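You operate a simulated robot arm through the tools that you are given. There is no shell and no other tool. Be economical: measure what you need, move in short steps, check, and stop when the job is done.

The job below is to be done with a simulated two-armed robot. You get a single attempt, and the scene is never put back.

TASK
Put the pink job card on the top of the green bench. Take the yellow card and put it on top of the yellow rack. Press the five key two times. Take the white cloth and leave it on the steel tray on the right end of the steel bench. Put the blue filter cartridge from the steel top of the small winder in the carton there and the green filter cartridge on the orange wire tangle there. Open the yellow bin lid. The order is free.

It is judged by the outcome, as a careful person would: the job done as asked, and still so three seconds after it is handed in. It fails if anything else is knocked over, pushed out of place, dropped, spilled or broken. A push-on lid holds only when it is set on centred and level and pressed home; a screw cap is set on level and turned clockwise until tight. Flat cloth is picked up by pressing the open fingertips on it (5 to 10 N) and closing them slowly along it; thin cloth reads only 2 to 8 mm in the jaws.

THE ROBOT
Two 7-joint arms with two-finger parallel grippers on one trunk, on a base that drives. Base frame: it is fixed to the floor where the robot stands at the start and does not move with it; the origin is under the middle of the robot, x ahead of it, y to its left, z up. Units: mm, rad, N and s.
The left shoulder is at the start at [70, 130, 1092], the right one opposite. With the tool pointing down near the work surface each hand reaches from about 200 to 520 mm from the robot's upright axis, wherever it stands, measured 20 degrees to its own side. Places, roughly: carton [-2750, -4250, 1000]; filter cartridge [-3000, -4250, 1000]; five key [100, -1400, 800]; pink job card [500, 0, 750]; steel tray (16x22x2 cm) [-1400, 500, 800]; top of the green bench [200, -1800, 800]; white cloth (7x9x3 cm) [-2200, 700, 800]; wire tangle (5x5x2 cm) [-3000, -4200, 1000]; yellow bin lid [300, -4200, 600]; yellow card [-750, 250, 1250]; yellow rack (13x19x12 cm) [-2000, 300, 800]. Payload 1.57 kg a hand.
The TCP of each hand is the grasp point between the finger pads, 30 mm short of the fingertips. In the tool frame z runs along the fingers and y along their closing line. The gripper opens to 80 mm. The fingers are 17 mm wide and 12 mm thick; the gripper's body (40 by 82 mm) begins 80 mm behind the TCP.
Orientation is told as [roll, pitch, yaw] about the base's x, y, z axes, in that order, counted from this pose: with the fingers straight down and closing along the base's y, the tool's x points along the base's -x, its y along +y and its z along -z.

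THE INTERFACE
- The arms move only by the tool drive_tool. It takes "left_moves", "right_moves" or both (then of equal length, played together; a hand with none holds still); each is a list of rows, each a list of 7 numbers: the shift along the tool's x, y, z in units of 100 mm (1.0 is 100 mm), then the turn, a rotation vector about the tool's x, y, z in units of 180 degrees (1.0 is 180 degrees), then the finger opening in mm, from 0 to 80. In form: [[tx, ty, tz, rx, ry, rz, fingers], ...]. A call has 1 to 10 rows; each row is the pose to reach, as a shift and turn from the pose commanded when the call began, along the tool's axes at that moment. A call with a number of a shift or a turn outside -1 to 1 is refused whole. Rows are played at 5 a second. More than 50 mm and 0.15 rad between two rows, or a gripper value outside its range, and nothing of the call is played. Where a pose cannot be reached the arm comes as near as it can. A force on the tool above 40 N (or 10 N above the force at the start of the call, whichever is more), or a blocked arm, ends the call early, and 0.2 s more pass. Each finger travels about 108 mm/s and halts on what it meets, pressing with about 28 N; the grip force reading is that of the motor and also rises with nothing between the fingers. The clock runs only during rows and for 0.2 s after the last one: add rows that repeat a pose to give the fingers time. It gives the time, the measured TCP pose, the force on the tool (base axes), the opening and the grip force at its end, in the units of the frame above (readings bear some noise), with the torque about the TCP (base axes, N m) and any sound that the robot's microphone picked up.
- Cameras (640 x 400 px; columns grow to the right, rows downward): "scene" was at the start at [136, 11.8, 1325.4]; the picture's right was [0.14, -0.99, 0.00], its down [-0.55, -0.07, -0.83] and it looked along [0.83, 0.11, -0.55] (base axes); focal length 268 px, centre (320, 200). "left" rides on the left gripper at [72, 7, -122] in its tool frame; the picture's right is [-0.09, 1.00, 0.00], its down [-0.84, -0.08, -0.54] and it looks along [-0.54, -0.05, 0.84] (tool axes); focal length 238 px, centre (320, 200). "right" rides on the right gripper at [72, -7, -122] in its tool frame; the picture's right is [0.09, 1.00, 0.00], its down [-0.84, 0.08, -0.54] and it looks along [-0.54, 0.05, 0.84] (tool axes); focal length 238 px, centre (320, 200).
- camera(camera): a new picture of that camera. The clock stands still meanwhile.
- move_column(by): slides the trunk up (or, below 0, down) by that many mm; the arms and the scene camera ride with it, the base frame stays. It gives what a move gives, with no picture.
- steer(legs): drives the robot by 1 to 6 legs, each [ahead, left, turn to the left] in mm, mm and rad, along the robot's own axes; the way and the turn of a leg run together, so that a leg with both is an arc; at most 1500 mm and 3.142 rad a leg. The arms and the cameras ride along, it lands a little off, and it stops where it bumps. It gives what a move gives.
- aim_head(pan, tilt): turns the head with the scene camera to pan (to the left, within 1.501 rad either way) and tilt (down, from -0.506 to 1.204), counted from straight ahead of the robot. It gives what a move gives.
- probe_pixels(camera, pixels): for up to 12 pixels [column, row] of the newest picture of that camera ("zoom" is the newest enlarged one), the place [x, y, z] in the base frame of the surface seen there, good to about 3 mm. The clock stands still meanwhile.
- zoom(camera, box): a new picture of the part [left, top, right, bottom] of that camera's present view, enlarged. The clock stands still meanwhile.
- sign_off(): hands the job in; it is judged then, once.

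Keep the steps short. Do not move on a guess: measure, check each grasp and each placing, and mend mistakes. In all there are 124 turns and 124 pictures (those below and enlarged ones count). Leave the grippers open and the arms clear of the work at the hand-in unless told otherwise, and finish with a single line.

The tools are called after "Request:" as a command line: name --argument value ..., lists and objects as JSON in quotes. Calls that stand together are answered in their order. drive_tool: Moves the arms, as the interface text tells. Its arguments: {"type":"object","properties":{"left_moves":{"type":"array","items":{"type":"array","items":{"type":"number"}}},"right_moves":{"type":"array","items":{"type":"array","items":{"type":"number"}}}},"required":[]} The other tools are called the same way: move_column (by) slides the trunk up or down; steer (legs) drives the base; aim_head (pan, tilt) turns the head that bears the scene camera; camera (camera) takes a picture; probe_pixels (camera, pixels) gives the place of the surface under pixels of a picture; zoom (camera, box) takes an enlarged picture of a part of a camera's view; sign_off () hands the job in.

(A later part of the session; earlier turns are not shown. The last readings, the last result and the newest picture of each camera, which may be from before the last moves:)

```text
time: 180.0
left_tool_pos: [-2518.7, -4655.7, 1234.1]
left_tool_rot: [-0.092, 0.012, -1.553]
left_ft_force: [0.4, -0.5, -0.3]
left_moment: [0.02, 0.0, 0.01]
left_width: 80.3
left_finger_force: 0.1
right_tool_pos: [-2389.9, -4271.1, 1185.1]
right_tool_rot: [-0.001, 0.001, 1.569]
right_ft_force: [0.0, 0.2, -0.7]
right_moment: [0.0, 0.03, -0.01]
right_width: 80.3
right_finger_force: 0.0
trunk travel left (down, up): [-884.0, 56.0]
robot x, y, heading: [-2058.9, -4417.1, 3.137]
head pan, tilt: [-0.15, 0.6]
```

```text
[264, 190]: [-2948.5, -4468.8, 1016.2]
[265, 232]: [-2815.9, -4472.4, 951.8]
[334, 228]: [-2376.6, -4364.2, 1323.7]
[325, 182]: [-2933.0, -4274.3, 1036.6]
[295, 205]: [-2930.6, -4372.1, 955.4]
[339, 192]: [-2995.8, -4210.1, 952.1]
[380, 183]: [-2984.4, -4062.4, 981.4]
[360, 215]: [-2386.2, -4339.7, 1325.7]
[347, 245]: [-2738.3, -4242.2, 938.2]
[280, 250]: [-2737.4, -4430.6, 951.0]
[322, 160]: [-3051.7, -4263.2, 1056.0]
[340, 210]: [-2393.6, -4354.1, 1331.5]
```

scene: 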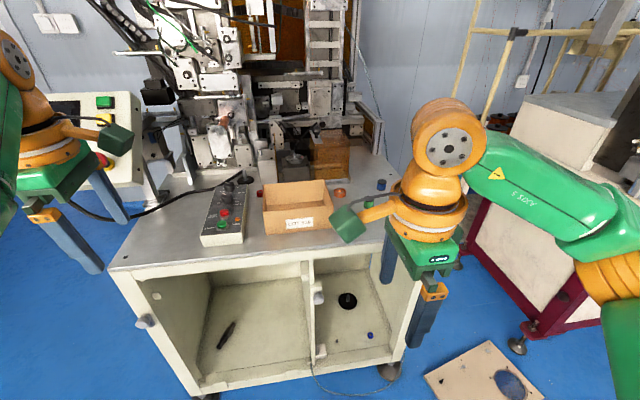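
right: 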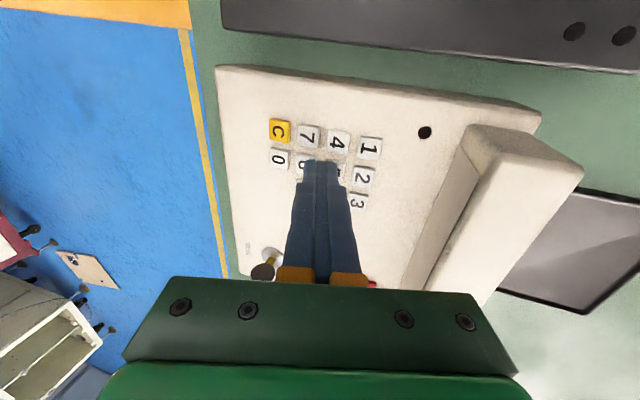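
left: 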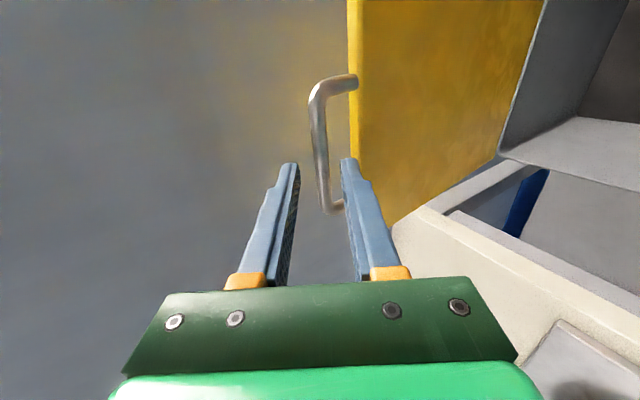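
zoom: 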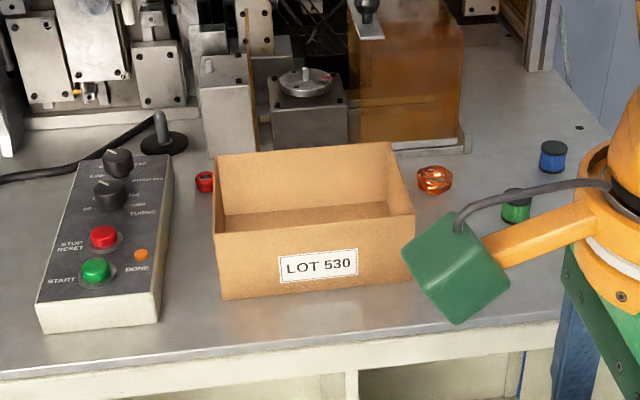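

I see the blue cartridge at zoom (553,157), green at (516,205), the orange wire tangle at (435,180) and the carton. I probe them from the zoom, pull the left hand in, and drive closer.

Request:
probe_pixels --camera "zoom" --pixels '[[553, 147], [553, 168], [516, 195], [516, 213], [435, 180], [425, 172], [450, 182], [215, 150], [395, 145], [412, 215], [216, 230], [300, 210]]'

Request:
drive_tool --left_moves '[[0, 0.3, 0, 0, 0, 0, 80], [0, 0.6, 0, 0, 0, 0, 80], [0, 0.95, 0, 0, 0, 0, 80]]'

Request:
drive_tool --left_moves '[[0, 0.3, 0, 0, 0, 0, 80], [0, 0.6, 0, 0, 0, 0, 80], [0, 0.95, 0, 0, 0, 0, 80]]'

```text
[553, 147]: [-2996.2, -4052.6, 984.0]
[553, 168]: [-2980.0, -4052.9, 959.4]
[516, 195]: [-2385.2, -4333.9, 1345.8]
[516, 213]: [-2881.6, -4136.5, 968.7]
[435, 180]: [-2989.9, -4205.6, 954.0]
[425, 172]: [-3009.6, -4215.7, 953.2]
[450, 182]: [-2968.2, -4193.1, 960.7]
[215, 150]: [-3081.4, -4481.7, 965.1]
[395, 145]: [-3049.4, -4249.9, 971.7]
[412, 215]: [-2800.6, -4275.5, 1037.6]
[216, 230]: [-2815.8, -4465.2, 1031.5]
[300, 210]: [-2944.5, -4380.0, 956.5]
```

```text
time: 180.8
left_tool_pos: [-2508.6, -4661.8, 1247.3]
left_tool_rot: [-0.091, 0.011, -1.552]
left_ft_force: [-0.2, 0.0, -0.1]
left_moment: [0.01, -0.01, -0.01]
left_width: 80.1
left_finger_force: 0.1
left hand out of reach, approached as far as the arm can: row 1, 2, 3
right_tool_pos: [-2390.7, -4271.7, 1184.6]
right_tool_rot: [-0.002, -0.001, 1.569]
right_ft_force: [0.1, -0.3, -0.2]
right_moment: [0.01, 0.0, 0.0]
right_width: 79.9
right_finger_force: 0.0
trunk travel left (down, up): [-884.0, 56.0]
robot x, y, heading: [-2058.5, -4415.7, 3.14]
head pan, tilt: [-0.15, 0.6]
```

```text
time: 181.6
left_tool_pos: [-2503.8, -4681.7, 1246.3]
left_tool_rot: [-0.092, 0.012, -1.554]
left_ft_force: [0.0, 1.2, -0.4]
left_moment: [0.0, 0.01, 0.0]
left_width: 80.0
left_finger_force: 0.1
left hand out of reach, approached as far as the arm can: row 1, 2, 3
right_tool_pos: [-2389.5, -4272.7, 1184.7]
right_tool_rot: [0.0, -0.001, 1.568]
right_ft_force: [-0.3, -0.4, 1.3]
right_moment: [0.02, -0.02, 0.0]
right_width: 80.0
right_finger_force: 0.1
trunk travel left (down, up): [-884.0, 56.0]
robot x, y, heading: [-2064.1, -4416.3, 3.138]
head pan, tilt: [-0.15, 0.6]
```

The left hand can't fold in at this yaw, so I turn it back to neutral while retracting.

Request:
drive_tool --left_moves '[[0, 0.1, 0, -0.003, 0, 0.047, 80], [0, 0.2, 0, -0.006, 0, 0.094, 80], [0, 0.3, 0, -0.009, 0, 0.141, 80], [0, 0.4, 0, -0.012, 0, 0.188, 80], [0, 0.5, 0, -0.015, 0, 0.235, 80], [0, 0.6, 0, -0.018, 0, 0.282, 80], [0, 0.7, 0, -0.021, 0, 0.329, 80], [0, 0.8, 0, -0.024, 0, 0.376, 80], [0, 0.9, 0, -0.027, 0, 0.423, 80], [0, 1.0, 0, -0.03, 0, 0.47, 80]]'

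Request:
steer --legs '[[0, -185, 0], [380, 0, 0]]'

Request:
aim_head --pan -0.2 --tilt 0.75

Request:
camera --camera "scene"

```text
time: 183.8
left_tool_pos: [-2493.9, -4706.3, 1235.8]
left_tool_rot: [0.043, -0.032, -3.031]
left_ft_force: [0.3, 0.0, -0.6]
left_moment: [-0.02, -0.06, -0.02]
left_width: 79.9
left_finger_force: 0.1
left hand out of reach, approached as far as the arm can: row 1, 2, 3, 4, 5, 6, 7, 8, 9, 10
right_tool_pos: [-2390.3, -4270.1, 1185.2]
right_tool_rot: [-0.002, 0.0, 1.569]
right_ft_force: [-0.2, 1.0, 1.2]
right_moment: [-0.03, 0.01, -0.05]
right_width: 80.1
right_finger_force: 0.1
trunk travel left (down, up): [-884.0, 56.0]
robot x, y, heading: [-2059.2, -4418.8, 3.135]
head pan, tilt: [-0.15, 0.6]
```

```text
time: 187.3
left_tool_pos: [-2873.0, -4514.4, 1236.3]
left_tool_rot: [0.041, -0.034, -3.03]
left_ft_force: [-0.2, -1.0, 0.3]
left_moment: [0.0, 0.03, 0.01]
left_width: 79.8
left_finger_force: 0.1
right_tool_pos: [-2768.2, -4081.5, 1185.6]
right_tool_rot: [0.001, 0.001, 1.568]
right_ft_force: [0.1, -0.2, -1.0]
right_moment: [-0.03, 0.01, -0.02]
right_width: 80.0
right_finger_force: 0.0
trunk travel left (down, up): [-884.0, 56.0]
robot x, y, heading: [-2438.9, -4226.0, 3.135]
head pan, tilt: [-0.15, 0.6]
```

```text
time: 188.0
left_tool_pos: [-2875.8, -4516.7, 1236.1]
left_tool_rot: [0.044, -0.031, -3.029]
left_ft_force: [-0.1, -0.2, 0.0]
left_moment: [0.01, 0.0, 0.01]
left_width: 79.7
left_finger_force: 0.1
right_tool_pos: [-2768.9, -4082.0, 1185.0]
right_tool_rot: [-0.003, 0.0, 1.568]
right_ft_force: [-0.7, 0.5, 0.5]
right_moment: [-0.03, 0.01, -0.01]
right_width: 80.1
right_finger_force: 0.0
trunk travel left (down, up): [-884.0, 56.0]
robot x, y, heading: [-2440.9, -4232.0, 3.134]
head pan, tilt: [-0.201, 0.75]
```

```text
54 pictures are left
```

scene: 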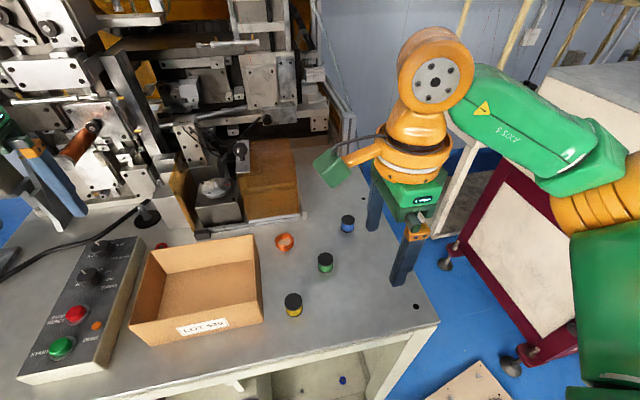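

Now clear: blue (348,223), green (325,262), yellow (293,303), tangle (285,243), carton (195,290). I probe them.

Request:
probe_pixels --camera "scene" --pixels '[[348, 218], [348, 228], [325, 257], [325, 268], [285, 241], [293, 298], [160, 248], [255, 240], [262, 320], [140, 335], [200, 285], [305, 215]]'

Request:
zoom --camera "scene" --box '[250, 200, 390, 320]'

```text
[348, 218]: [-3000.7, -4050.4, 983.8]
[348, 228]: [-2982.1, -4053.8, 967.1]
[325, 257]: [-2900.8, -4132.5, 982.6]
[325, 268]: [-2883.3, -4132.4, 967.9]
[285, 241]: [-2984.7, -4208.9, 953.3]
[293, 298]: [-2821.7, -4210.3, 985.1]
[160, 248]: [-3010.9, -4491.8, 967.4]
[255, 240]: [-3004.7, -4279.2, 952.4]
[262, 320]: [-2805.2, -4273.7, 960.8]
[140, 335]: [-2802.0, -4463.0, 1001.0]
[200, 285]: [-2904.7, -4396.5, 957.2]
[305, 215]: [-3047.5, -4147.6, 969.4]
```

```text
3.33 times, centred on (320, 260) of scene
```

zoom: 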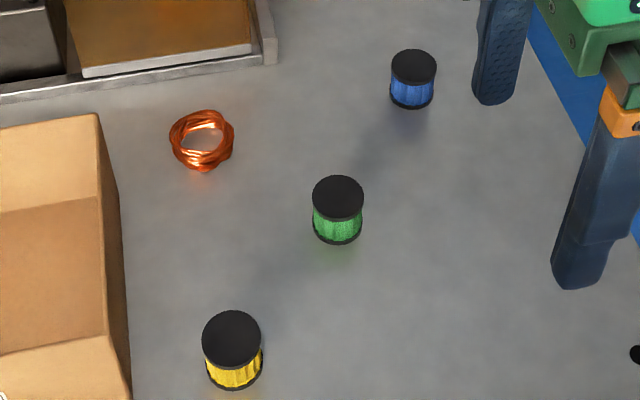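

Tops are at z≈984, so the cartridges are 33 mm tall. I drive ahead 72 and right 45, and bring the right hand over the blue one.

Request:
steer --legs '[[70, -45, 0]]'

Request:
drive_tool --right_moves '[[0.05, 0.25, 0.15, 0, 0, 0, 80], [0.1, 0.5, 0.3, 0, 0, 0, 70], [0.1, 0.75, 0.45, 0, 0, 0, 60], [0.1, 1.0, 0.6, 0, 0, 0, 60]]'

Request:
drive_tool --right_moves '[[0, 0.2, 0.15, 0, 0, 0, 60], [0, 0.4, 0.3, 0, 0, 0, 60], [0, 0.5, 0.45, 0, 0, 0, 60]]'

Request:
camera --camera "right"

```text
time: 189.1
left_tool_pos: [-2939.1, -4474.1, 1236.9]
left_tool_rot: [0.036, -0.037, -3.029]
left_ft_force: [0.2, -0.2, -0.8]
left_moment: [0.05, 0.06, 0.05]
left_width: 79.8
left_finger_force: 0.1
right_tool_pos: [-2833.2, -4041.5, 1188.2]
right_tool_rot: [0.004, -0.004, 1.567]
right_ft_force: [-0.1, -0.1, -0.4]
right_moment: [0.06, 0.04, -0.02]
right_width: 80.1
right_finger_force: 0.0
trunk travel left (down, up): [-884.0, 56.0]
robot x, y, heading: [-2508.9, -4183.2, 3.135]
head pan, tilt: [-0.201, 0.75]
```

```text
time: 190.1
left_tool_pos: [-2948.1, -4469.8, 1234.7]
left_tool_rot: [0.044, -0.029, -3.03]
left_ft_force: [0.3, -0.5, -0.8]
left_moment: [-0.01, -0.04, 0.01]
left_width: 80.2
left_finger_force: 0.1
right_tool_pos: [-2942.1, -4046.2, 1123.5]
right_tool_rot: [-0.004, 0.001, 1.568]
right_ft_force: [-0.8, 0.4, 0.1]
right_moment: [0.0, -0.05, 0.06]
right_width: 60.0
right_finger_force: 0.0
trunk travel left (down, up): [-884.0, 56.0]
robot x, y, heading: [-2512.3, -4183.7, 3.132]
head pan, tilt: [-0.201, 0.75]
```

```text
time: 190.9
left_tool_pos: [-2946.2, -4471.9, 1234.7]
left_tool_rot: [0.041, -0.031, -3.031]
left_ft_force: [0.1, 0.2, 0.5]
left_moment: [-0.02, 0.02, -0.01]
left_width: 79.8
left_finger_force: 0.0
right_tool_pos: [-2989.8, -4046.6, 1079.2]
right_tool_rot: [-0.004, 0.001, 1.568]
right_ft_force: [-0.2, 0.0, -0.1]
right_moment: [0.02, 0.0, 0.0]
right_width: 60.2
right_finger_force: 0.0
trunk travel left (down, up): [-884.0, 56.0]
robot x, y, heading: [-2512.0, -4188.2, 3.131]
head pan, tilt: [-0.201, 0.75]
```

```text
52 pictures are left
```

right: 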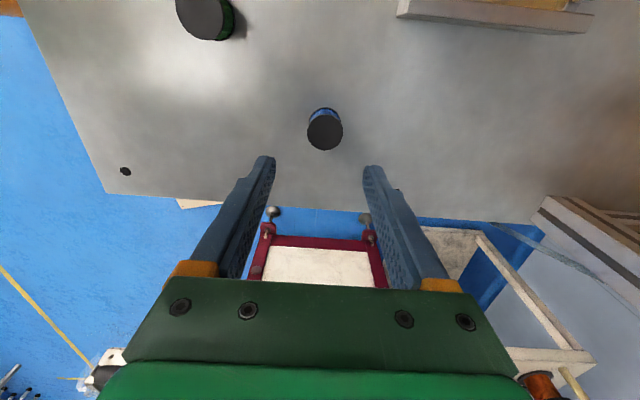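

Request:
probe_pixels --camera "right" --pixels '[[325, 133], [325, 120], [325, 146], [309, 133], [341, 133], [205, 18]]'

```text
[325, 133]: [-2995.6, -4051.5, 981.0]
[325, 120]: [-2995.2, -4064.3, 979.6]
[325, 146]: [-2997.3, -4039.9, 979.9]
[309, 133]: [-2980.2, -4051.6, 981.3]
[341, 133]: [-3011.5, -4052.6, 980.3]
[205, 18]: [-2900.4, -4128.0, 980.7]
```

Blue is centred at (−2996, −4052). I go down to TCP z≈986 and close gently.

Request:
drive_tool --right_moves '[[0.055, 0.06, 0.3, 0, 0, 0, 60], [0.055, 0.06, 0.6, 0, 0, 0, 60], [0.055, 0.06, 0.93, 0, 0, 0, 60], [0.055, 0.06, 0.93, 0, 0, 0, 45], [0.055, 0.06, 0.93, 0, 0, 0, 34], [0.055, 0.06, 0.93, 0, 0, 0, 26], [0.055, 0.06, 0.93, 0, 0, 0, 24]]'

Request:
drive_tool --right_moves '[[0, 0, -0.3, 0, 0, 0, 22], [0, 0, -0.6, 0, 0, 0, 22], [0, 0, -1.0, 0, 0, 0, 22]]'

Request:
camera --camera "right"

```text
time: 192.5
left_tool_pos: [-2946.4, -4470.6, 1234.9]
left_tool_rot: [0.044, -0.031, -3.03]
left_ft_force: [-0.2, 1.5, -0.3]
left_moment: [0.04, 0.03, -0.03]
left_width: 79.9
left_finger_force: 0.1
right_tool_pos: [-2996.4, -4051.0, 986.4]
right_tool_rot: [-0.002, -0.001, 1.567]
right_ft_force: [0.1, 0.5, -0.2]
right_moment: [-0.02, 0.0, -0.02]
right_width: 27.5
right_finger_force: 28.3
trunk travel left (down, up): [-884.0, 56.0]
robot x, y, heading: [-2511.8, -4184.9, 3.137]
head pan, tilt: [-0.201, 0.75]
```

```text
time: 193.3
left_tool_pos: [-2944.9, -4471.2, 1235.8]
left_tool_rot: [0.042, -0.031, -3.03]
left_ft_force: [-0.2, -0.8, -0.4]
left_moment: [0.0, -0.02, 0.06]
left_width: 80.0
left_finger_force: 0.0
right_tool_pos: [-2993.9, -4051.5, 1087.5]
right_tool_rot: [-0.003, 0.0, 1.567]
right_ft_force: [0.9, -0.6, 0.6]
right_moment: [0.03, 0.02, -0.06]
right_width: 27.4
right_finger_force: 27.7
trunk travel left (down, up): [-884.0, 56.0]
robot x, y, heading: [-2510.2, -4181.1, 3.135]
head pan, tilt: [-0.201, 0.75]
```

```text
51 pictures are left
```

right: 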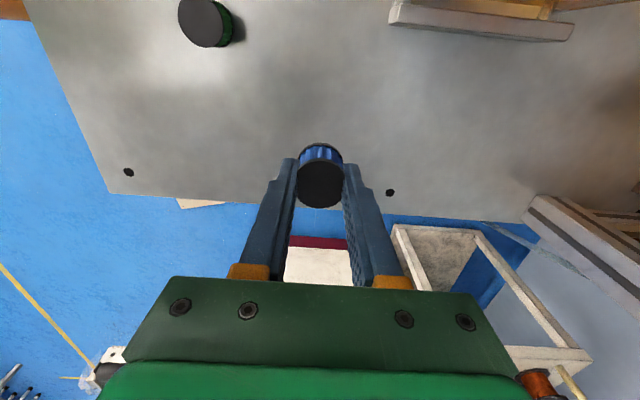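

Blue is held. I pull both hands in (the left away from the machine) and then shift left toward the carton.

Request:
drive_tool --right_moves '[[0.2, -0.2, -0.1, 0, 0, 0, 22], [0.4, -0.4, -0.2, 0, 0, 0, 22], [0.6, -0.6, -0.3, 0, 0, 0, 22], [0.8, -0.8, -0.35, 0, 0, 0, 22], [1.0, -0.9, -0.35, 0, 0, 0, 22]]' --left_moves '[[0.2, 0, 0, 0, 0, 0, 80], [0.4, 0, 0, 0, 0, 0, 80], [0.6, 0, 0, 0, 0, 0, 80], [0.8, 0, 0, 0, 0, 0, 80], [1.0, 0, 0, 0, 0, 0, 80]]'

Request:
steer --legs '[[-15, 160, 0]]'

Request:
aim_head --pan 0.1 --tilt 0.85

Request:
camera --camera "scene"

```text
time: 194.5
left_tool_pos: [-2843.0, -4465.6, 1230.5]
left_tool_rot: [0.034, -0.03, -3.019]
left_ft_force: [0.7, 0.7, -0.8]
left_moment: [0.04, 0.1, 0.0]
left_width: 80.3
left_finger_force: 0.0
left hand out of reach, approached as far as the arm can: row 1, 2, 3
right_tool_pos: [-2903.6, -4155.3, 1123.6]
right_tool_rot: [0.001, -0.002, 1.568]
right_ft_force: [0.4, -0.8, 0.3]
right_moment: [0.06, 0.0, 0.01]
right_width: 27.1
right_finger_force: 27.9
trunk travel left (down, up): [-884.0, 56.0]
robot x, y, heading: [-2511.9, -4183.6, 3.132]
head pan, tilt: [-0.201, 0.75]
```

```text
time: 195.9
left_tool_pos: [-2831.4, -4617.1, 1231.9]
left_tool_rot: [0.033, -0.029, -3.021]
left_ft_force: [-0.5, 0.2, 0.1]
left_moment: [-0.03, 0.0, 0.0]
left_width: 79.7
left_finger_force: 0.0
right_tool_pos: [-2892.6, -4307.8, 1122.1]
right_tool_rot: [-0.002, 0.004, 1.566]
right_ft_force: [0.4, 0.5, -1.0]
right_moment: [-0.01, 0.01, 0.01]
right_width: 27.1
right_finger_force: 27.9
trunk travel left (down, up): [-884.0, 56.0]
robot x, y, heading: [-2497.6, -4343.6, 3.134]
head pan, tilt: [-0.201, 0.75]
```

```text
time: 196.7
left_tool_pos: [-2832.6, -4622.5, 1232.0]
left_tool_rot: [0.026, -0.031, -3.018]
left_ft_force: [-0.4, -0.1, 0.0]
left_moment: [0.02, 0.02, 0.02]
left_width: 79.9
left_finger_force: 0.1
right_tool_pos: [-2891.9, -4310.1, 1121.2]
right_tool_rot: [-0.002, 0.001, 1.565]
right_ft_force: [0.3, 0.6, 0.1]
right_moment: [0.0, 0.0, -0.01]
right_width: 26.9
right_finger_force: 27.6
trunk travel left (down, up): [-884.0, 56.0]
robot x, y, heading: [-2495.1, -4344.8, 3.136]
head pan, tilt: [0.099, 0.85]
```

```text
50 pictures are left
```

scene: 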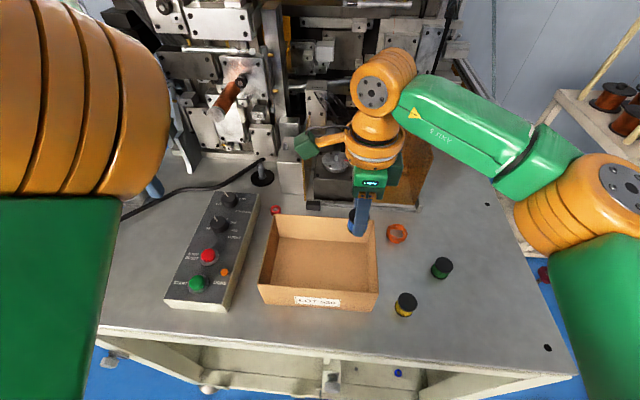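

I centre over the carton (−Y 30, +X 12) and lower.

Request:
drive_tool --right_moves '[[0.15, -0.06, 0, 0, 0, 0, 22], [0.3, -0.12, 0.2, 0, 0, 0, 22], [0.3, -0.12, 0.5, 0, 0, 0, 22], [0.3, -0.12, 0.8, 0, 0, 0, 22], [0.3, -0.12, 1.0, 0, 0, 0, 22]]'

Request:
camera --camera "right"

```text
time: 197.9
left_tool_pos: [-2831.4, -4622.4, 1230.8]
left_tool_rot: [0.023, -0.029, -3.016]
left_ft_force: [0.2, 0.7, 0.8]
left_moment: [0.0, 0.02, 0.02]
left_width: 79.9
left_finger_force: 0.1
right_tool_pos: [-2880.7, -4339.8, 1021.8]
right_tool_rot: [-0.003, 0.0, 1.567]
right_ft_force: [0.4, -0.2, 0.3]
right_moment: [-0.01, -0.03, -0.01]
right_width: 27.0
right_finger_force: 28.5
trunk travel left (down, up): [-884.0, 56.0]
robot x, y, heading: [-2500.4, -4341.1, 3.137]
head pan, tilt: [0.099, 0.85]
```

```text
49 pictures are left
```

right: 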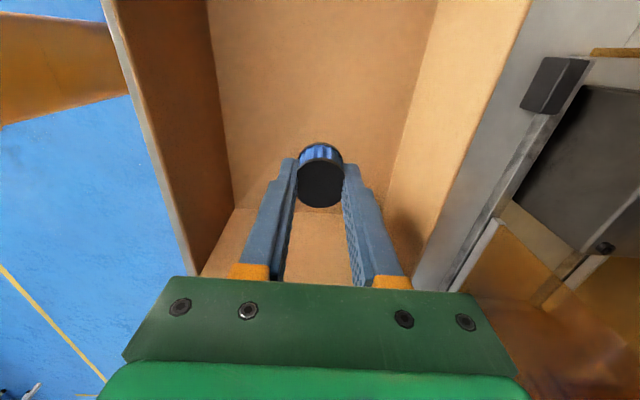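

It is well inside the carton. I lower the last 28 mm, release, and lift.

Request:
drive_tool --right_moves '[[0, 0, 0.15, 0, 0, 0, 22], [0, 0, 0.24, 0, 0, 0, 22], [0, 0, 0.29, 0, 0, 0, 22]]'

Request:
drive_tool --right_moves '[[0, 0, 0, 0, 0, 0, 36], [0, 0, 0, 0, 0, 0, 50], [0, 0, -0.35, 0, 0, 0, 50], [0, 0, -0.7, 0, 0, 0, 50], [0, 0, -1.0, 0, 0, 0, 50]]'

Request:
camera --camera "right"

```text
time: 198.7
left_tool_pos: [-2830.4, -4621.1, 1230.0]
left_tool_rot: [0.026, -0.028, -3.02]
left_ft_force: [-0.4, 0.4, -0.1]
left_moment: [-0.02, 0.01, 0.01]
left_width: 79.9
left_finger_force: 0.1
right_tool_pos: [-2881.0, -4339.9, 992.3]
right_tool_rot: [-0.003, 0.0, 1.567]
right_ft_force: [0.3, -0.7, -1.0]
right_moment: [0.01, -0.02, 0.02]
right_width: 27.4
right_finger_force: 28.5
trunk travel left (down, up): [-884.0, 56.0]
robot x, y, heading: [-2497.1, -4344.8, 3.138]
head pan, tilt: [0.099, 0.85]
```

```text
time: 199.9
left_tool_pos: [-2830.7, -4622.5, 1231.2]
left_tool_rot: [0.025, -0.029, -3.017]
left_ft_force: [-0.4, -0.5, -0.5]
left_moment: [-0.01, 0.03, -0.01]
left_width: 79.8
left_finger_force: 0.1
right_tool_pos: [-2879.9, -4341.1, 1093.7]
right_tool_rot: [-0.002, 0.001, 1.565]
right_ft_force: [0.8, 0.1, -0.4]
right_moment: [-0.03, -0.03, -0.02]
right_width: 50.2
right_finger_force: 0.1
trunk travel left (down, up): [-884.0, 56.0]
robot x, y, heading: [-2494.8, -4344.3, 3.134]
head pan, tilt: [0.099, 0.85]
```

```text
48 pictures are left
```

right: 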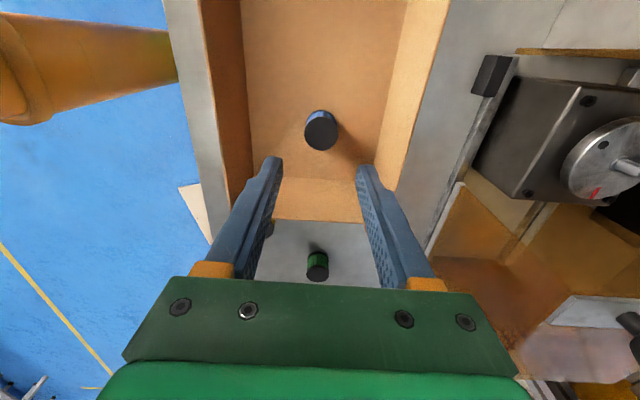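

Blue stands in the carton. I shift right to the green cartridge.

Request:
steer --legs '[[0, -160, 0]]'

Request:
drive_tool --right_moves '[[-0.25, 0.1, 0, 0, 0, 0, 60], [-0.5, 0.2, 0, 0, 0, 0, 60], [-0.5, 0.2, 0, 0, 0, 0, 60]]'

Request:
camera --camera "right"

```text
time: 201.3
left_tool_pos: [-2828.9, -4467.4, 1229.9]
left_tool_rot: [0.022, -0.029, -3.018]
left_ft_force: [0.3, 0.2, 0.0]
left_moment: [0.01, 0.02, 0.0]
left_width: 80.1
left_finger_force: 0.1
right_tool_pos: [-2878.8, -4187.1, 1093.4]
right_tool_rot: [-0.002, -0.004, 1.568]
right_ft_force: [0.2, -0.4, 0.2]
right_moment: [0.02, -0.02, -0.03]
right_width: 50.2
right_finger_force: 0.1
trunk travel left (down, up): [-884.0, 56.0]
robot x, y, heading: [-2495.2, -4183.9, 3.134]
head pan, tilt: [0.099, 0.85]
```

```text
time: 202.1
left_tool_pos: [-2827.9, -4462.8, 1230.7]
left_tool_rot: [0.022, -0.03, -3.016]
left_ft_force: [0.4, -0.3, -1.0]
left_moment: [-0.03, -0.01, -0.02]
left_width: 80.1
left_finger_force: 0.1
right_tool_pos: [-2899.5, -4132.5, 1093.2]
right_tool_rot: [-0.002, 0.001, 1.567]
right_ft_force: [0.0, 0.8, 0.2]
right_moment: [-0.01, -0.01, 0.0]
right_width: 59.9
right_finger_force: 0.1
trunk travel left (down, up): [-884.0, 56.0]
robot x, y, heading: [-2495.8, -4185.8, 3.134]
head pan, tilt: [0.099, 0.85]
```

```text
47 pictures are left
```

right: 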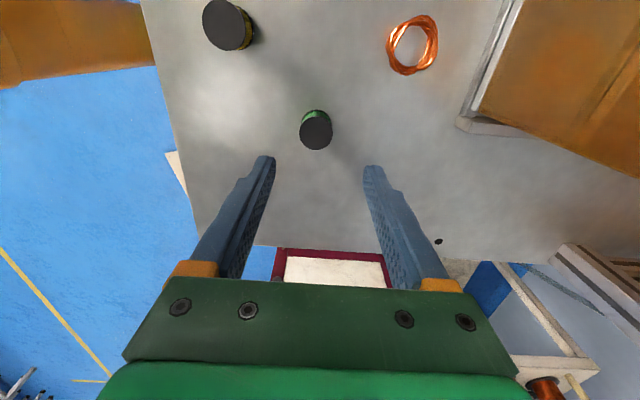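

Request:
probe_pixels --camera "right" --pixels '[[316, 130], [301, 130], [331, 130], [412, 18], [388, 45], [437, 45], [412, 73], [412, 45], [398, 28], [430, 62], [360, 130]]'

```text
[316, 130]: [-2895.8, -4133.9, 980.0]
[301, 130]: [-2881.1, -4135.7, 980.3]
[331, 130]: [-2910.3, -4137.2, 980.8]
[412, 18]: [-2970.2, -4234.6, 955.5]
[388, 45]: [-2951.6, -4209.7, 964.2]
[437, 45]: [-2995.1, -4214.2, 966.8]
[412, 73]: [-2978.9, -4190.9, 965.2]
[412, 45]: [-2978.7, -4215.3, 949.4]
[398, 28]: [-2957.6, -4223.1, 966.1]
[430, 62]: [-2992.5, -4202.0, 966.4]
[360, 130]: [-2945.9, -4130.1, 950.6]
```

Green centre (−2896, −4135); tangle centre about (−2974, −4212), top z≈966. I pick up the green one.

Request:
drive_tool --right_moves '[[0.025, -0.035, 0.35, 0, 0, 0, 60], [0.025, -0.035, 0.7, 0, 0, 0, 60], [0.025, -0.035, 1.0, 0, 0, 0, 60]]'

Request:
drive_tool --right_moves '[[0, 0, 0.07, 0, 0, 0, 60], [0, 0, 0.07, 0, 0, 0, 45], [0, 0, 0.07, 0, 0, 0, 34], [0, 0, 0.07, 0, 0, 0, 26], [0, 0, 0.07, 0, 0, 0, 22]]'

Request:
drive_tool --right_moves '[[0, 0, -0.3, 0, 0, 0, 22], [0, 0, -0.6, 0, 0, 0, 22], [0.15, 0.15, -0.6, 0, 0, 0, 22], [0.3, 0.3, -0.6, 0, 0, 0, 22], [0.45, 0.45, -0.6, 0, 0, 0, 22], [0.6, 0.6, -0.6, 0, 0, 0, 22], [0.77, 0.78, -0.6, 0, 0, 0, 22], [0.77, 0.78, -0.6, 0, 0, 0, 22]]'

Request:
camera --camera "right"

```text
time: 202.9
left_tool_pos: [-2829.5, -4462.8, 1230.7]
left_tool_rot: [0.024, -0.028, -3.016]
left_ft_force: [-0.1, -0.1, 0.0]
left_moment: [-0.02, 0.01, -0.03]
left_width: 79.9
left_finger_force: 0.1
right_tool_pos: [-2895.6, -4135.1, 993.0]
right_tool_rot: [-0.001, 0.002, 1.565]
right_ft_force: [0.5, 0.3, -0.7]
right_moment: [0.01, -0.03, 0.01]
right_width: 59.9
right_finger_force: 0.1
trunk travel left (down, up): [-884.0, 56.0]
robot x, y, heading: [-2494.6, -4182.4, 3.14]
head pan, tilt: [0.099, 0.85]
```

```text
time: 204.1
left_tool_pos: [-2829.9, -4463.2, 1229.9]
left_tool_rot: [0.024, -0.03, -3.016]
left_ft_force: [-0.9, -0.2, 0.1]
left_moment: [-0.02, -0.04, -0.03]
left_width: 79.9
left_finger_force: 0.1
right_tool_pos: [-2894.5, -4136.2, 987.0]
right_tool_rot: [-0.001, 0.0, 1.567]
right_ft_force: [-0.5, -0.5, -0.8]
right_moment: [0.02, -0.01, 0.04]
right_width: 27.5
right_finger_force: 27.8
trunk travel left (down, up): [-884.0, 56.0]
robot x, y, heading: [-2495.9, -4185.4, 3.13]
head pan, tilt: [0.099, 0.85]
```

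```text
time: 205.9
left_tool_pos: [-2830.7, -4463.7, 1232.2]
left_tool_rot: [0.024, -0.029, -3.017]
left_ft_force: [0.3, 0.4, 0.1]
left_moment: [-0.02, -0.01, 0.01]
left_width: 80.2
left_finger_force: 0.2
right_tool_pos: [-2939.3, -4193.7, 1048.3]
right_tool_rot: [-0.002, 0.0, 1.568]
right_ft_force: [-0.1, 0.3, -0.3]
right_moment: [-0.02, -0.01, 0.01]
right_width: 30.4
right_finger_force: 27.7
right hand out of reach, approached as far as the arm can: row 6, 7, 8
trunk travel left (down, up): [-884.0, 56.0]
robot x, y, heading: [-2492.6, -4184.3, 3.134]
head pan, tilt: [0.099, 0.85]
```

```text
46 pictures are left
```

right: 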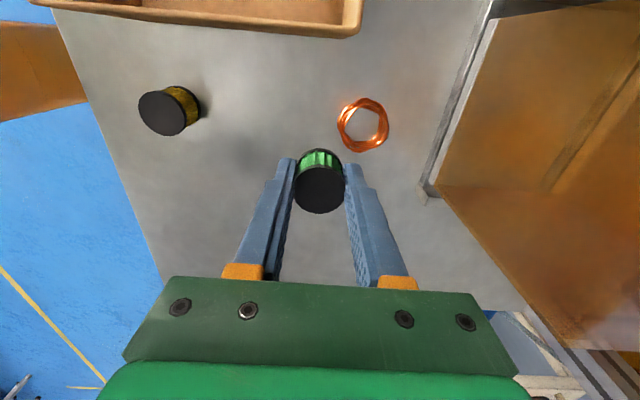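

Held, but this lateral position is awkward. I move the hand right 100, shift the robot left about 118, then extend.

Request:
drive_tool --right_moves '[[-0.3, 0, 0, 0, 0, 0, 22], [-0.65, 0, 0, 0, 0, 0, 22], [-1.0, 0, 0, 0, 0, 0, 22]]'

Request:
steer --legs '[[15, 118, 0]]'

Request:
drive_tool --right_moves '[[0, 0.05, 0, 0, 0, 0, 22], [0, 0.1, 0, 0, 0, 0, 22]]'

Request:
camera --camera "right"

```text
time: 206.7
left_tool_pos: [-2829.1, -4462.6, 1231.2]
left_tool_rot: [0.025, -0.03, -3.017]
left_ft_force: [-0.5, 0.1, 0.0]
left_moment: [0.01, 0.01, 0.02]
left_width: 80.2
left_finger_force: 0.2
right_tool_pos: [-2938.4, -4093.5, 1049.1]
right_tool_rot: [-0.003, 0.001, 1.566]
right_ft_force: [0.2, -0.2, 0.3]
right_moment: [0.0, 0.03, -0.03]
right_width: 30.9
right_finger_force: 27.9
trunk travel left (down, up): [-884.0, 56.0]
robot x, y, heading: [-2494.7, -4186.2, 3.139]
head pan, tilt: [0.099, 0.85]
```

```text
time: 208.0
left_tool_pos: [-2843.6, -4576.8, 1231.5]
left_tool_rot: [0.029, -0.029, -3.017]
left_ft_force: [0.8, 0.2, 0.2]
left_moment: [-0.03, -0.01, 0.02]
left_width: 80.3
left_finger_force: 0.0
right_tool_pos: [-2953.9, -4208.4, 1048.6]
right_tool_rot: [-0.003, 0.003, 1.564]
right_ft_force: [-0.3, 0.6, 0.4]
right_moment: [-0.02, -0.03, 0.01]
right_width: 30.8
right_finger_force: 28.1
trunk travel left (down, up): [-884.0, 56.0]
robot x, y, heading: [-2512.8, -4301.2, 3.139]
head pan, tilt: [0.099, 0.85]
```

```text
time: 208.6
left_tool_pos: [-2845.2, -4580.6, 1231.4]
left_tool_rot: [0.023, -0.029, -3.014]
left_ft_force: [1.1, 0.0, -0.4]
left_moment: [-0.01, -0.01, 0.01]
left_width: 80.1
left_finger_force: 0.0
right_tool_pos: [-2964.9, -4209.6, 1048.5]
right_tool_rot: [-0.001, 0.002, 1.565]
right_ft_force: [0.4, 0.4, -0.2]
right_moment: [-0.02, 0.02, -0.02]
right_width: 30.6
right_finger_force: 28.4
trunk travel left (down, up): [-884.0, 56.0]
robot x, y, heading: [-2513.6, -4305.2, 3.132]
head pan, tilt: [0.099, 0.85]
```

```text
45 pictures are left
```

right: 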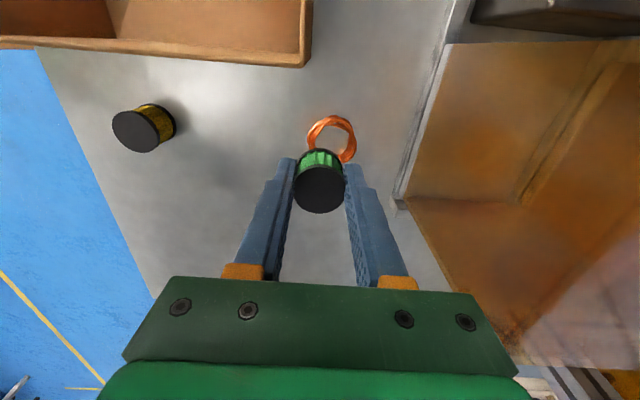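

Request:
probe_pixels --camera "right" --pixels '[[312, 133], [350, 140], [330, 118], [348, 155], [313, 145], [332, 137], [320, 190], [306, 190], [334, 190]]'

```text
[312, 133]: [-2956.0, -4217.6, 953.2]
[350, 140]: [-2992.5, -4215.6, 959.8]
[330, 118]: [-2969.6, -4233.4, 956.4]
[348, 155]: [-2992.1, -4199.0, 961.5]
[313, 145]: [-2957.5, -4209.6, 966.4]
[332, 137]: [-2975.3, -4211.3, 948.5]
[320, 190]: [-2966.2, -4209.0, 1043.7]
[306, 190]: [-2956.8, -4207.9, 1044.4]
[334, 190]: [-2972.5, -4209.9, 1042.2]
```

I centre over the tangle and lower to just above it.

Request:
drive_tool --right_moves '[[0.025, 0.09, 0, 0, 0, 0, 22], [0.025, 0.09, 0.2, 0, 0, 0, 22], [0.025, 0.09, 0.38, 0, 0, 0, 22], [0.025, 0.09, 0.43, 0, 0, 0, 22], [0.025, 0.09, 0.46, 0, 0, 0, 22]]'

Request:
camera --camera "right"

```text
time: 209.8
left_tool_pos: [-2843.0, -4580.9, 1231.7]
left_tool_rot: [0.021, -0.031, -3.013]
left_ft_force: [0.0, -0.2, 0.5]
left_moment: [0.01, -0.01, 0.02]
left_width: 80.0
left_finger_force: 0.0
right_tool_pos: [-2973.5, -4212.9, 1005.0]
right_tool_rot: [0.003, 0.0, 1.568]
right_ft_force: [-4.9, 1.7, 21.1]
right_moment: [0.16, 0.24, 0.0]
right_width: 30.9
right_finger_force: 28.0
trunk travel left (down, up): [-884.0, 56.0]
robot x, y, heading: [-2511.0, -4302.8, 3.133]
head pan, tilt: [0.099, 0.85]
```

```text
44 pictures are left
```

right: 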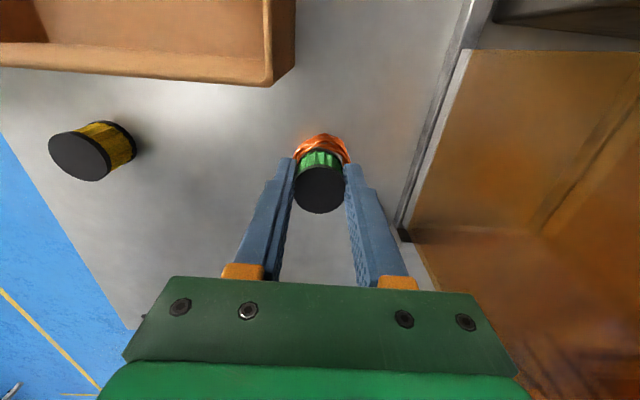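

Contact at 21 N, and it sits on the tangle. I relieve 2 mm, open slowly and lift straight up.

Request:
drive_tool --right_moves '[[0, 0, -0.02, 0, 0, 0, 22], [0, 0, -0.02, 0, 0, 0, 32], [0, 0, -0.02, 0, 0, 0, 38], [0, 0, -0.02, 0, 0, 0, 50], [0, 0, -0.3, 0, 0, 0, 50], [0, 0, -0.7, 0, 0, 0, 50], [0, 0, -1.0, 0, 0, 0, 50]]'

Request:
camera --camera "right"

Request:
zoom --camera "scene" --box '[260, 160, 480, 320]'

```text
time: 211.4
left_tool_pos: [-2843.8, -4581.2, 1229.6]
left_tool_rot: [0.023, -0.031, -3.014]
left_ft_force: [-0.4, 0.6, -0.6]
left_moment: [-0.02, -0.02, 0.01]
left_width: 79.9
left_finger_force: 0.0
right_tool_pos: [-2972.2, -4214.8, 1103.1]
right_tool_rot: [-0.001, -0.001, 1.564]
right_ft_force: [-1.0, 0.6, 0.0]
right_moment: [0.03, 0.0, 0.0]
right_width: 49.9
right_finger_force: 0.2
trunk travel left (down, up): [-884.0, 56.0]
robot x, y, heading: [-2509.7, -4298.3, 3.136]
head pan, tilt: [0.099, 0.85]
```

```text
43 pictures are left
```

right: 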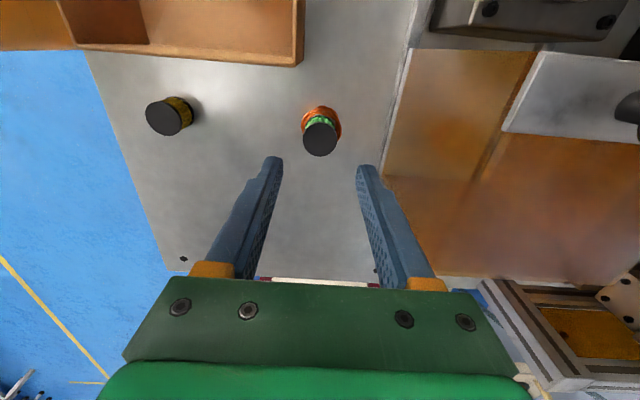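

```text
2.50 times, centred on (370, 240) of scene
```

zoom: 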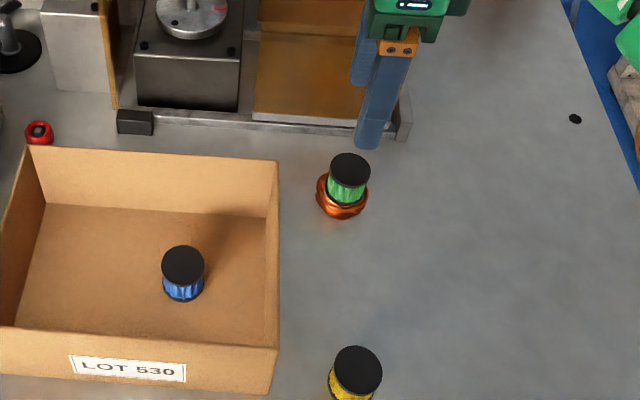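

Both cartridges are placed. I back away, turn toward +y, and look along the route to the steel bench.

Request:
steer --legs '[[-1100, 0, 0], [0, 0, -1.568]]'

Request:
aim_head --pan 0.0 --tilt 0.3

Request:
camera --camera "scene"

```text
time: 220.8
left_tool_pos: [-1689.5, -3982.2, 1230.1]
left_tool_rot: [0.023, -0.029, 1.698]
left_ft_force: [-0.2, 0.9, 0.9]
left_moment: [0.01, -0.03, -0.01]
left_width: 80.0
left_finger_force: 0.1
right_tool_pos: [-1320.7, -3852.9, 1102.5]
right_tool_rot: [-0.003, 0.0, -0.004]
right_ft_force: [-0.5, -0.1, 0.5]
right_moment: [0.0, 0.0, 0.0]
right_width: 50.0
right_finger_force: 0.1
trunk travel left (down, up): [-884.0, 56.0]
robot x, y, heading: [-1408.4, -4315.7, 1.563]
head pan, tilt: [0.099, 0.85]
```

```text
time: 221.8
left_tool_pos: [-1688.8, -3980.8, 1229.4]
left_tool_rot: [0.02, -0.028, 1.698]
left_ft_force: [-0.5, 1.0, 0.1]
left_moment: [0.01, 0.0, 0.03]
left_width: 80.1
left_finger_force: 0.1
right_tool_pos: [-1321.3, -3854.5, 1101.7]
right_tool_rot: [-0.002, 0.002, -0.005]
right_ft_force: [0.5, 0.0, 1.3]
right_moment: [0.0, -0.02, -0.01]
right_width: 49.9
right_finger_force: 0.0
trunk travel left (down, up): [-884.0, 56.0]
robot x, y, heading: [-1405.5, -4317.5, 1.562]
head pan, tilt: [0.0, 0.3]
```

```text
41 pictures are left
```

scene: 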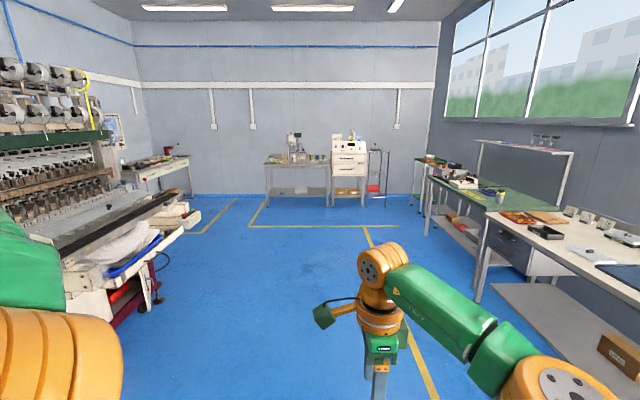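

The way is clear. I drive ahead about 3600 mm and look.

Request:
steer --legs '[[1250, 0, 0.009], [1250, 0, 0], [1100, -300, 0]]'

Request:
aim_head --pan 0.0 --tilt 0.45

Request:
camera --camera "scene"

```text
time: 239.4
left_tool_pos: [-1405.8, -385.3, 1231.1]
left_tool_rot: [0.022, -0.029, 1.714]
left_ft_force: [0.3, -0.7, 0.3]
left_moment: [-0.03, -0.02, 0.0]
left_width: 79.7
left_finger_force: 0.1
right_tool_pos: [-1042.4, -250.9, 1104.0]
right_tool_rot: [-0.001, 0.001, 0.011]
right_ft_force: [-0.1, -0.3, 0.1]
right_moment: [0.03, 0.0, 0.0]
right_width: 49.9
right_finger_force: 0.1
trunk travel left (down, up): [-884.0, 56.0]
robot x, y, heading: [-1122.4, -716.2, 1.584]
head pan, tilt: [0.0, 0.3]
```

```text
time: 240.1
left_tool_pos: [-1405.9, -384.4, 1229.9]
left_tool_rot: [0.019, -0.028, 1.717]
left_ft_force: [0.2, 0.3, -0.3]
left_moment: [-0.01, -0.01, -0.02]
left_width: 79.9
left_finger_force: 0.0
right_tool_pos: [-1041.4, -251.6, 1102.0]
right_tool_rot: [-0.002, -0.001, 0.011]
right_ft_force: [-0.1, 0.4, 0.5]
right_moment: [-0.03, 0.01, -0.03]
right_width: 49.9
right_finger_force: 0.0
trunk travel left (down, up): [-884.0, 56.0]
robot x, y, heading: [-1121.9, -715.6, 1.578]
head pan, tilt: [0.0, 0.45]
```

```text
40 pictures are left
```

scene: 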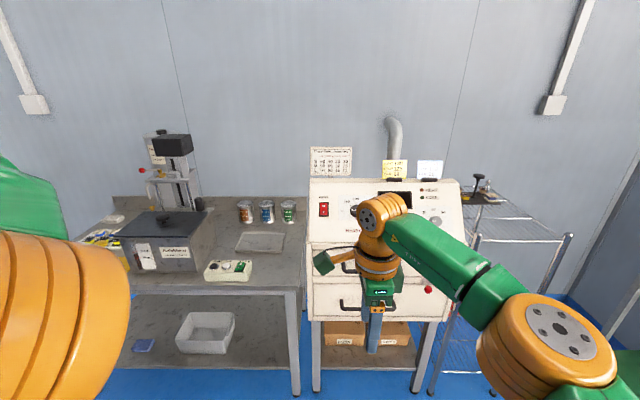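

The yellow card stands on top of the cabinet at (394,168) between a white and a blue card. I zoom and probe, including the tray at (262,241).

Request:
zoom --camera "scene" --box '[300, 130, 460, 210]'

Request:
probe_pixels --camera "scene" --pixels '[[384, 162], [406, 162], [384, 177], [405, 177], [394, 170], [394, 179], [330, 175], [419, 168], [372, 183], [310, 215], [262, 241], [262, 280]]'

```text
4.00 times, centred on (380, 170) of scene
```

zoom: 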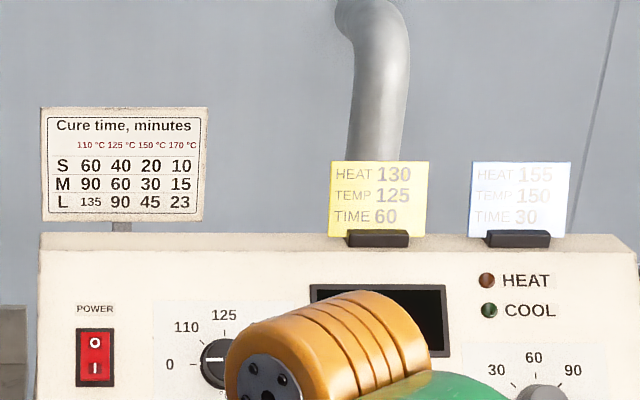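

```text
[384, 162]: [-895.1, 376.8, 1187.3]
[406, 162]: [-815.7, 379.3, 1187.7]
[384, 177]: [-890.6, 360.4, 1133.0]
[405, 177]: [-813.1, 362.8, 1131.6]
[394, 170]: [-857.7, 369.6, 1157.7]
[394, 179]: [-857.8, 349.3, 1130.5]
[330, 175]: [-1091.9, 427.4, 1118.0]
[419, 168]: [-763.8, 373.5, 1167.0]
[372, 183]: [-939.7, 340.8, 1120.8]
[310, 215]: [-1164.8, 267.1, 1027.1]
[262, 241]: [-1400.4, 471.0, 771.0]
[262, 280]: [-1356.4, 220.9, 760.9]
```

The yellow card leans the same way: centre x −855, y 360→377 for z 1133→1187. I raise the trunk to the top and lift, retract and tilt the right hand before driving in.

Request:
move_column --by 54

Request:
drive_tool --right_moves '[[0, -0.25, -0.25, 0.02, 0, 0, 50], [0, -0.5, -0.5, 0.04, 0, 0, 50], [0, -0.75, -0.75, 0.07, 0, 0, 50], [0, -0.9, -1.0, 0.092, 0, 0, 50]]'

Request:
steer --legs '[[0, -130, -0.007], [560, 0, 0]]'

Request:
camera --camera "right"

```text
time: 241.1
left_tool_pos: [-1406.6, -384.7, 1285.1]
left_tool_rot: [0.023, -0.029, 1.714]
left_ft_force: [-0.1, 1.0, -0.2]
left_moment: [0.0, 0.02, 0.02]
left_width: 79.8
left_finger_force: 0.1
right_tool_pos: [-1039.9, -250.7, 1156.4]
right_tool_rot: [-0.002, -0.001, 0.011]
right_ft_force: [-0.1, 0.0, 0.4]
right_moment: [0.02, 0.0, -0.02]
right_width: 50.2
right_finger_force: 0.1
trunk travel left (down, up): [-938.0, 2.0]
robot x, y, heading: [-1122.8, -713.3, 1.579]
head pan, tilt: [0.0, 0.45]
```

```text
time: 242.1
left_tool_pos: [-1406.5, -386.1, 1285.2]
left_tool_rot: [0.021, -0.028, 1.713]
left_ft_force: [-1.2, 0.5, -0.2]
left_moment: [0.02, 0.02, 0.0]
left_width: 80.1
left_finger_force: 0.1
right_tool_pos: [-1039.2, -341.2, 1256.7]
right_tool_rot: [-0.289, -0.001, 0.013]
right_ft_force: [-1.5, -0.6, 0.1]
right_moment: [0.01, -0.01, 0.04]
right_width: 49.9
right_finger_force: 0.0
trunk travel left (down, up): [-938.0, 2.0]
robot x, y, heading: [-1117.2, -714.3, 1.578]
head pan, tilt: [0.0, 0.45]
```

```text
time: 246.2
left_tool_pos: [-1274.6, 172.0, 1285.2]
left_tool_rot: [0.019, -0.029, 1.706]
left_ft_force: [0.8, 0.0, -0.5]
left_moment: [0.04, -0.02, 0.0]
left_width: 80.0
left_finger_force: 0.1
right_tool_pos: [-907.7, 212.6, 1255.5]
right_tool_rot: [-0.288, 0.001, 0.005]
right_ft_force: [0.4, -0.9, 0.2]
right_moment: [0.05, 0.02, -0.03]
right_width: 49.9
right_finger_force: 0.1
trunk travel left (down, up): [-938.0, 2.0]
robot x, y, heading: [-994.8, -158.0, 1.571]
head pan, tilt: [0.0, 0.45]
```

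```text
38 pictures are left
```

right: 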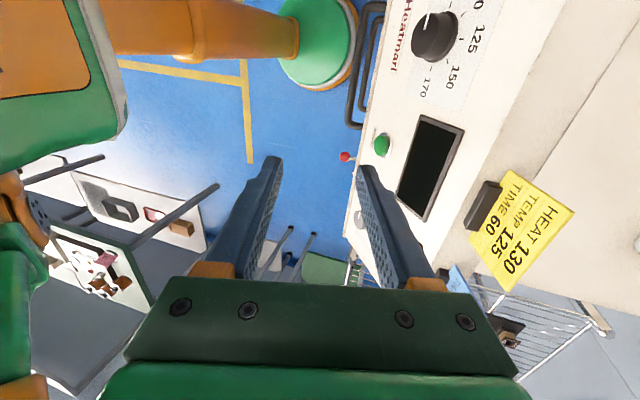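

Request:
probe_pixels --camera "right" --pixels '[[515, 175], [572, 212], [475, 240], [515, 285], [522, 230], [485, 205], [480, 185], [560, 130], [360, 30]]'

Request:
steer --legs '[[130, 0, 0]]'

Request:
drive_tool --right_moves '[[-0.2, 0.1, 0, 0, 0, 0, 50], [-0.4, 0.3, 0, 0, 0, 0, 50], [-0.52, 0.47, 0, 0, 0, 0, 50], [-0.52, 0.47, 0, 0, 0, 0, 50]]'

Request:
camera --camera "right"

```text
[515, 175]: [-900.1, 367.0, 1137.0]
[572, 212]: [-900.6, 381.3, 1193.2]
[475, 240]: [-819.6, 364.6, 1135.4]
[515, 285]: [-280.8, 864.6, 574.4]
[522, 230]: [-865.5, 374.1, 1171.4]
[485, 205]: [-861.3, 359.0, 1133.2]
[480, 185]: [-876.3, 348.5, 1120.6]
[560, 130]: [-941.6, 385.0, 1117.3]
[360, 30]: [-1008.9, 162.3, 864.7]
```

```text
time: 247.4
left_tool_pos: [-1274.8, 297.4, 1286.7]
left_tool_rot: [0.02, -0.035, 1.708]
left_ft_force: [0.4, 0.1, -0.1]
left_moment: [0.02, 0.02, -0.01]
left_width: 80.0
left_finger_force: 0.0
right_tool_pos: [-908.0, 338.6, 1258.0]
right_tool_rot: [-0.284, -0.001, 0.006]
right_ft_force: [-0.3, -0.1, 0.2]
right_moment: [0.05, 0.0, 0.0]
right_width: 49.8
right_finger_force: 0.1
trunk travel left (down, up): [-938.0, 2.0]
robot x, y, heading: [-992.3, -27.9, 1.574]
head pan, tilt: [0.0, 0.45]
```

```text
time: 248.4
left_tool_pos: [-1273.9, 303.8, 1285.0]
left_tool_rot: [0.021, -0.028, 1.709]
left_ft_force: [0.4, 0.2, 0.4]
left_moment: [0.02, 0.02, -0.03]
left_width: 80.1
left_finger_force: 0.1
right_tool_pos: [-856.9, 377.4, 1238.7]
right_tool_rot: [-0.289, 0.002, 0.006]
right_ft_force: [0.1, -0.7, -0.6]
right_moment: [-0.03, -0.01, -0.01]
right_width: 49.9
right_finger_force: 0.0
right hand out of reach, approached as far as the arm can: row 2, 3, 4
trunk travel left (down, up): [-938.0, 2.0]
robot x, y, heading: [-989.9, -30.8, 1.574]
head pan, tilt: [0.0, 0.45]
```

```text
37 pictures are left
```

right: 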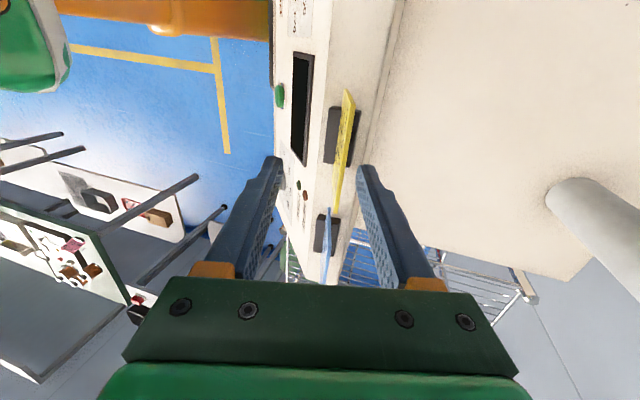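

The card sits between the fingers. I move down along to the grasp and close.

Request:
drive_tool --right_moves '[[0.01, 0.06, 0.2, 0, 0, 0, 50], [0.02, 0.12, 0.4, 0, 0, 0, 50], [0.03, 0.173, 0.6, 0, 0, 0, 50], [0.03, 0.173, 0.6, 0, 0, 0, 50]]'

Request:
camera --camera "right"

```text
time: 249.4
left_tool_pos: [-1274.5, 303.3, 1283.8]
left_tool_rot: [0.02, -0.028, 1.708]
left_ft_force: [-0.8, -1.1, -0.1]
left_moment: [-0.02, 0.02, 0.01]
left_width: 79.9
left_finger_force: 0.0
right_tool_pos: [-862.2, 375.1, 1177.4]
right_tool_rot: [-0.288, 0.0, 0.004]
right_ft_force: [0.3, -0.5, 0.1]
right_moment: [0.01, 0.01, 0.01]
right_width: 50.0
right_finger_force: 0.0
trunk travel left (down, up): [-938.0, 2.0]
robot x, y, heading: [-992.6, -27.2, 1.571]
head pan, tilt: [0.0, 0.45]
```

```text
36 pictures are left
```

right: 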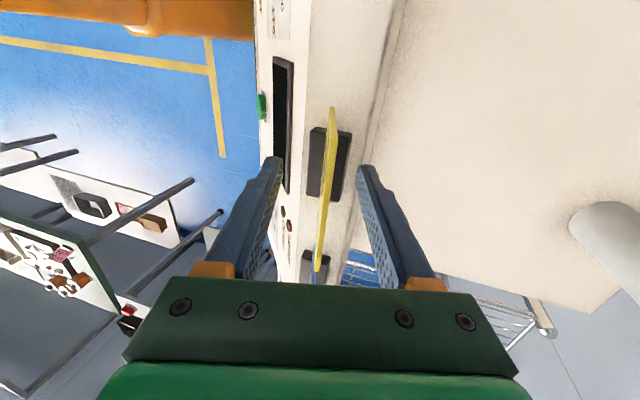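

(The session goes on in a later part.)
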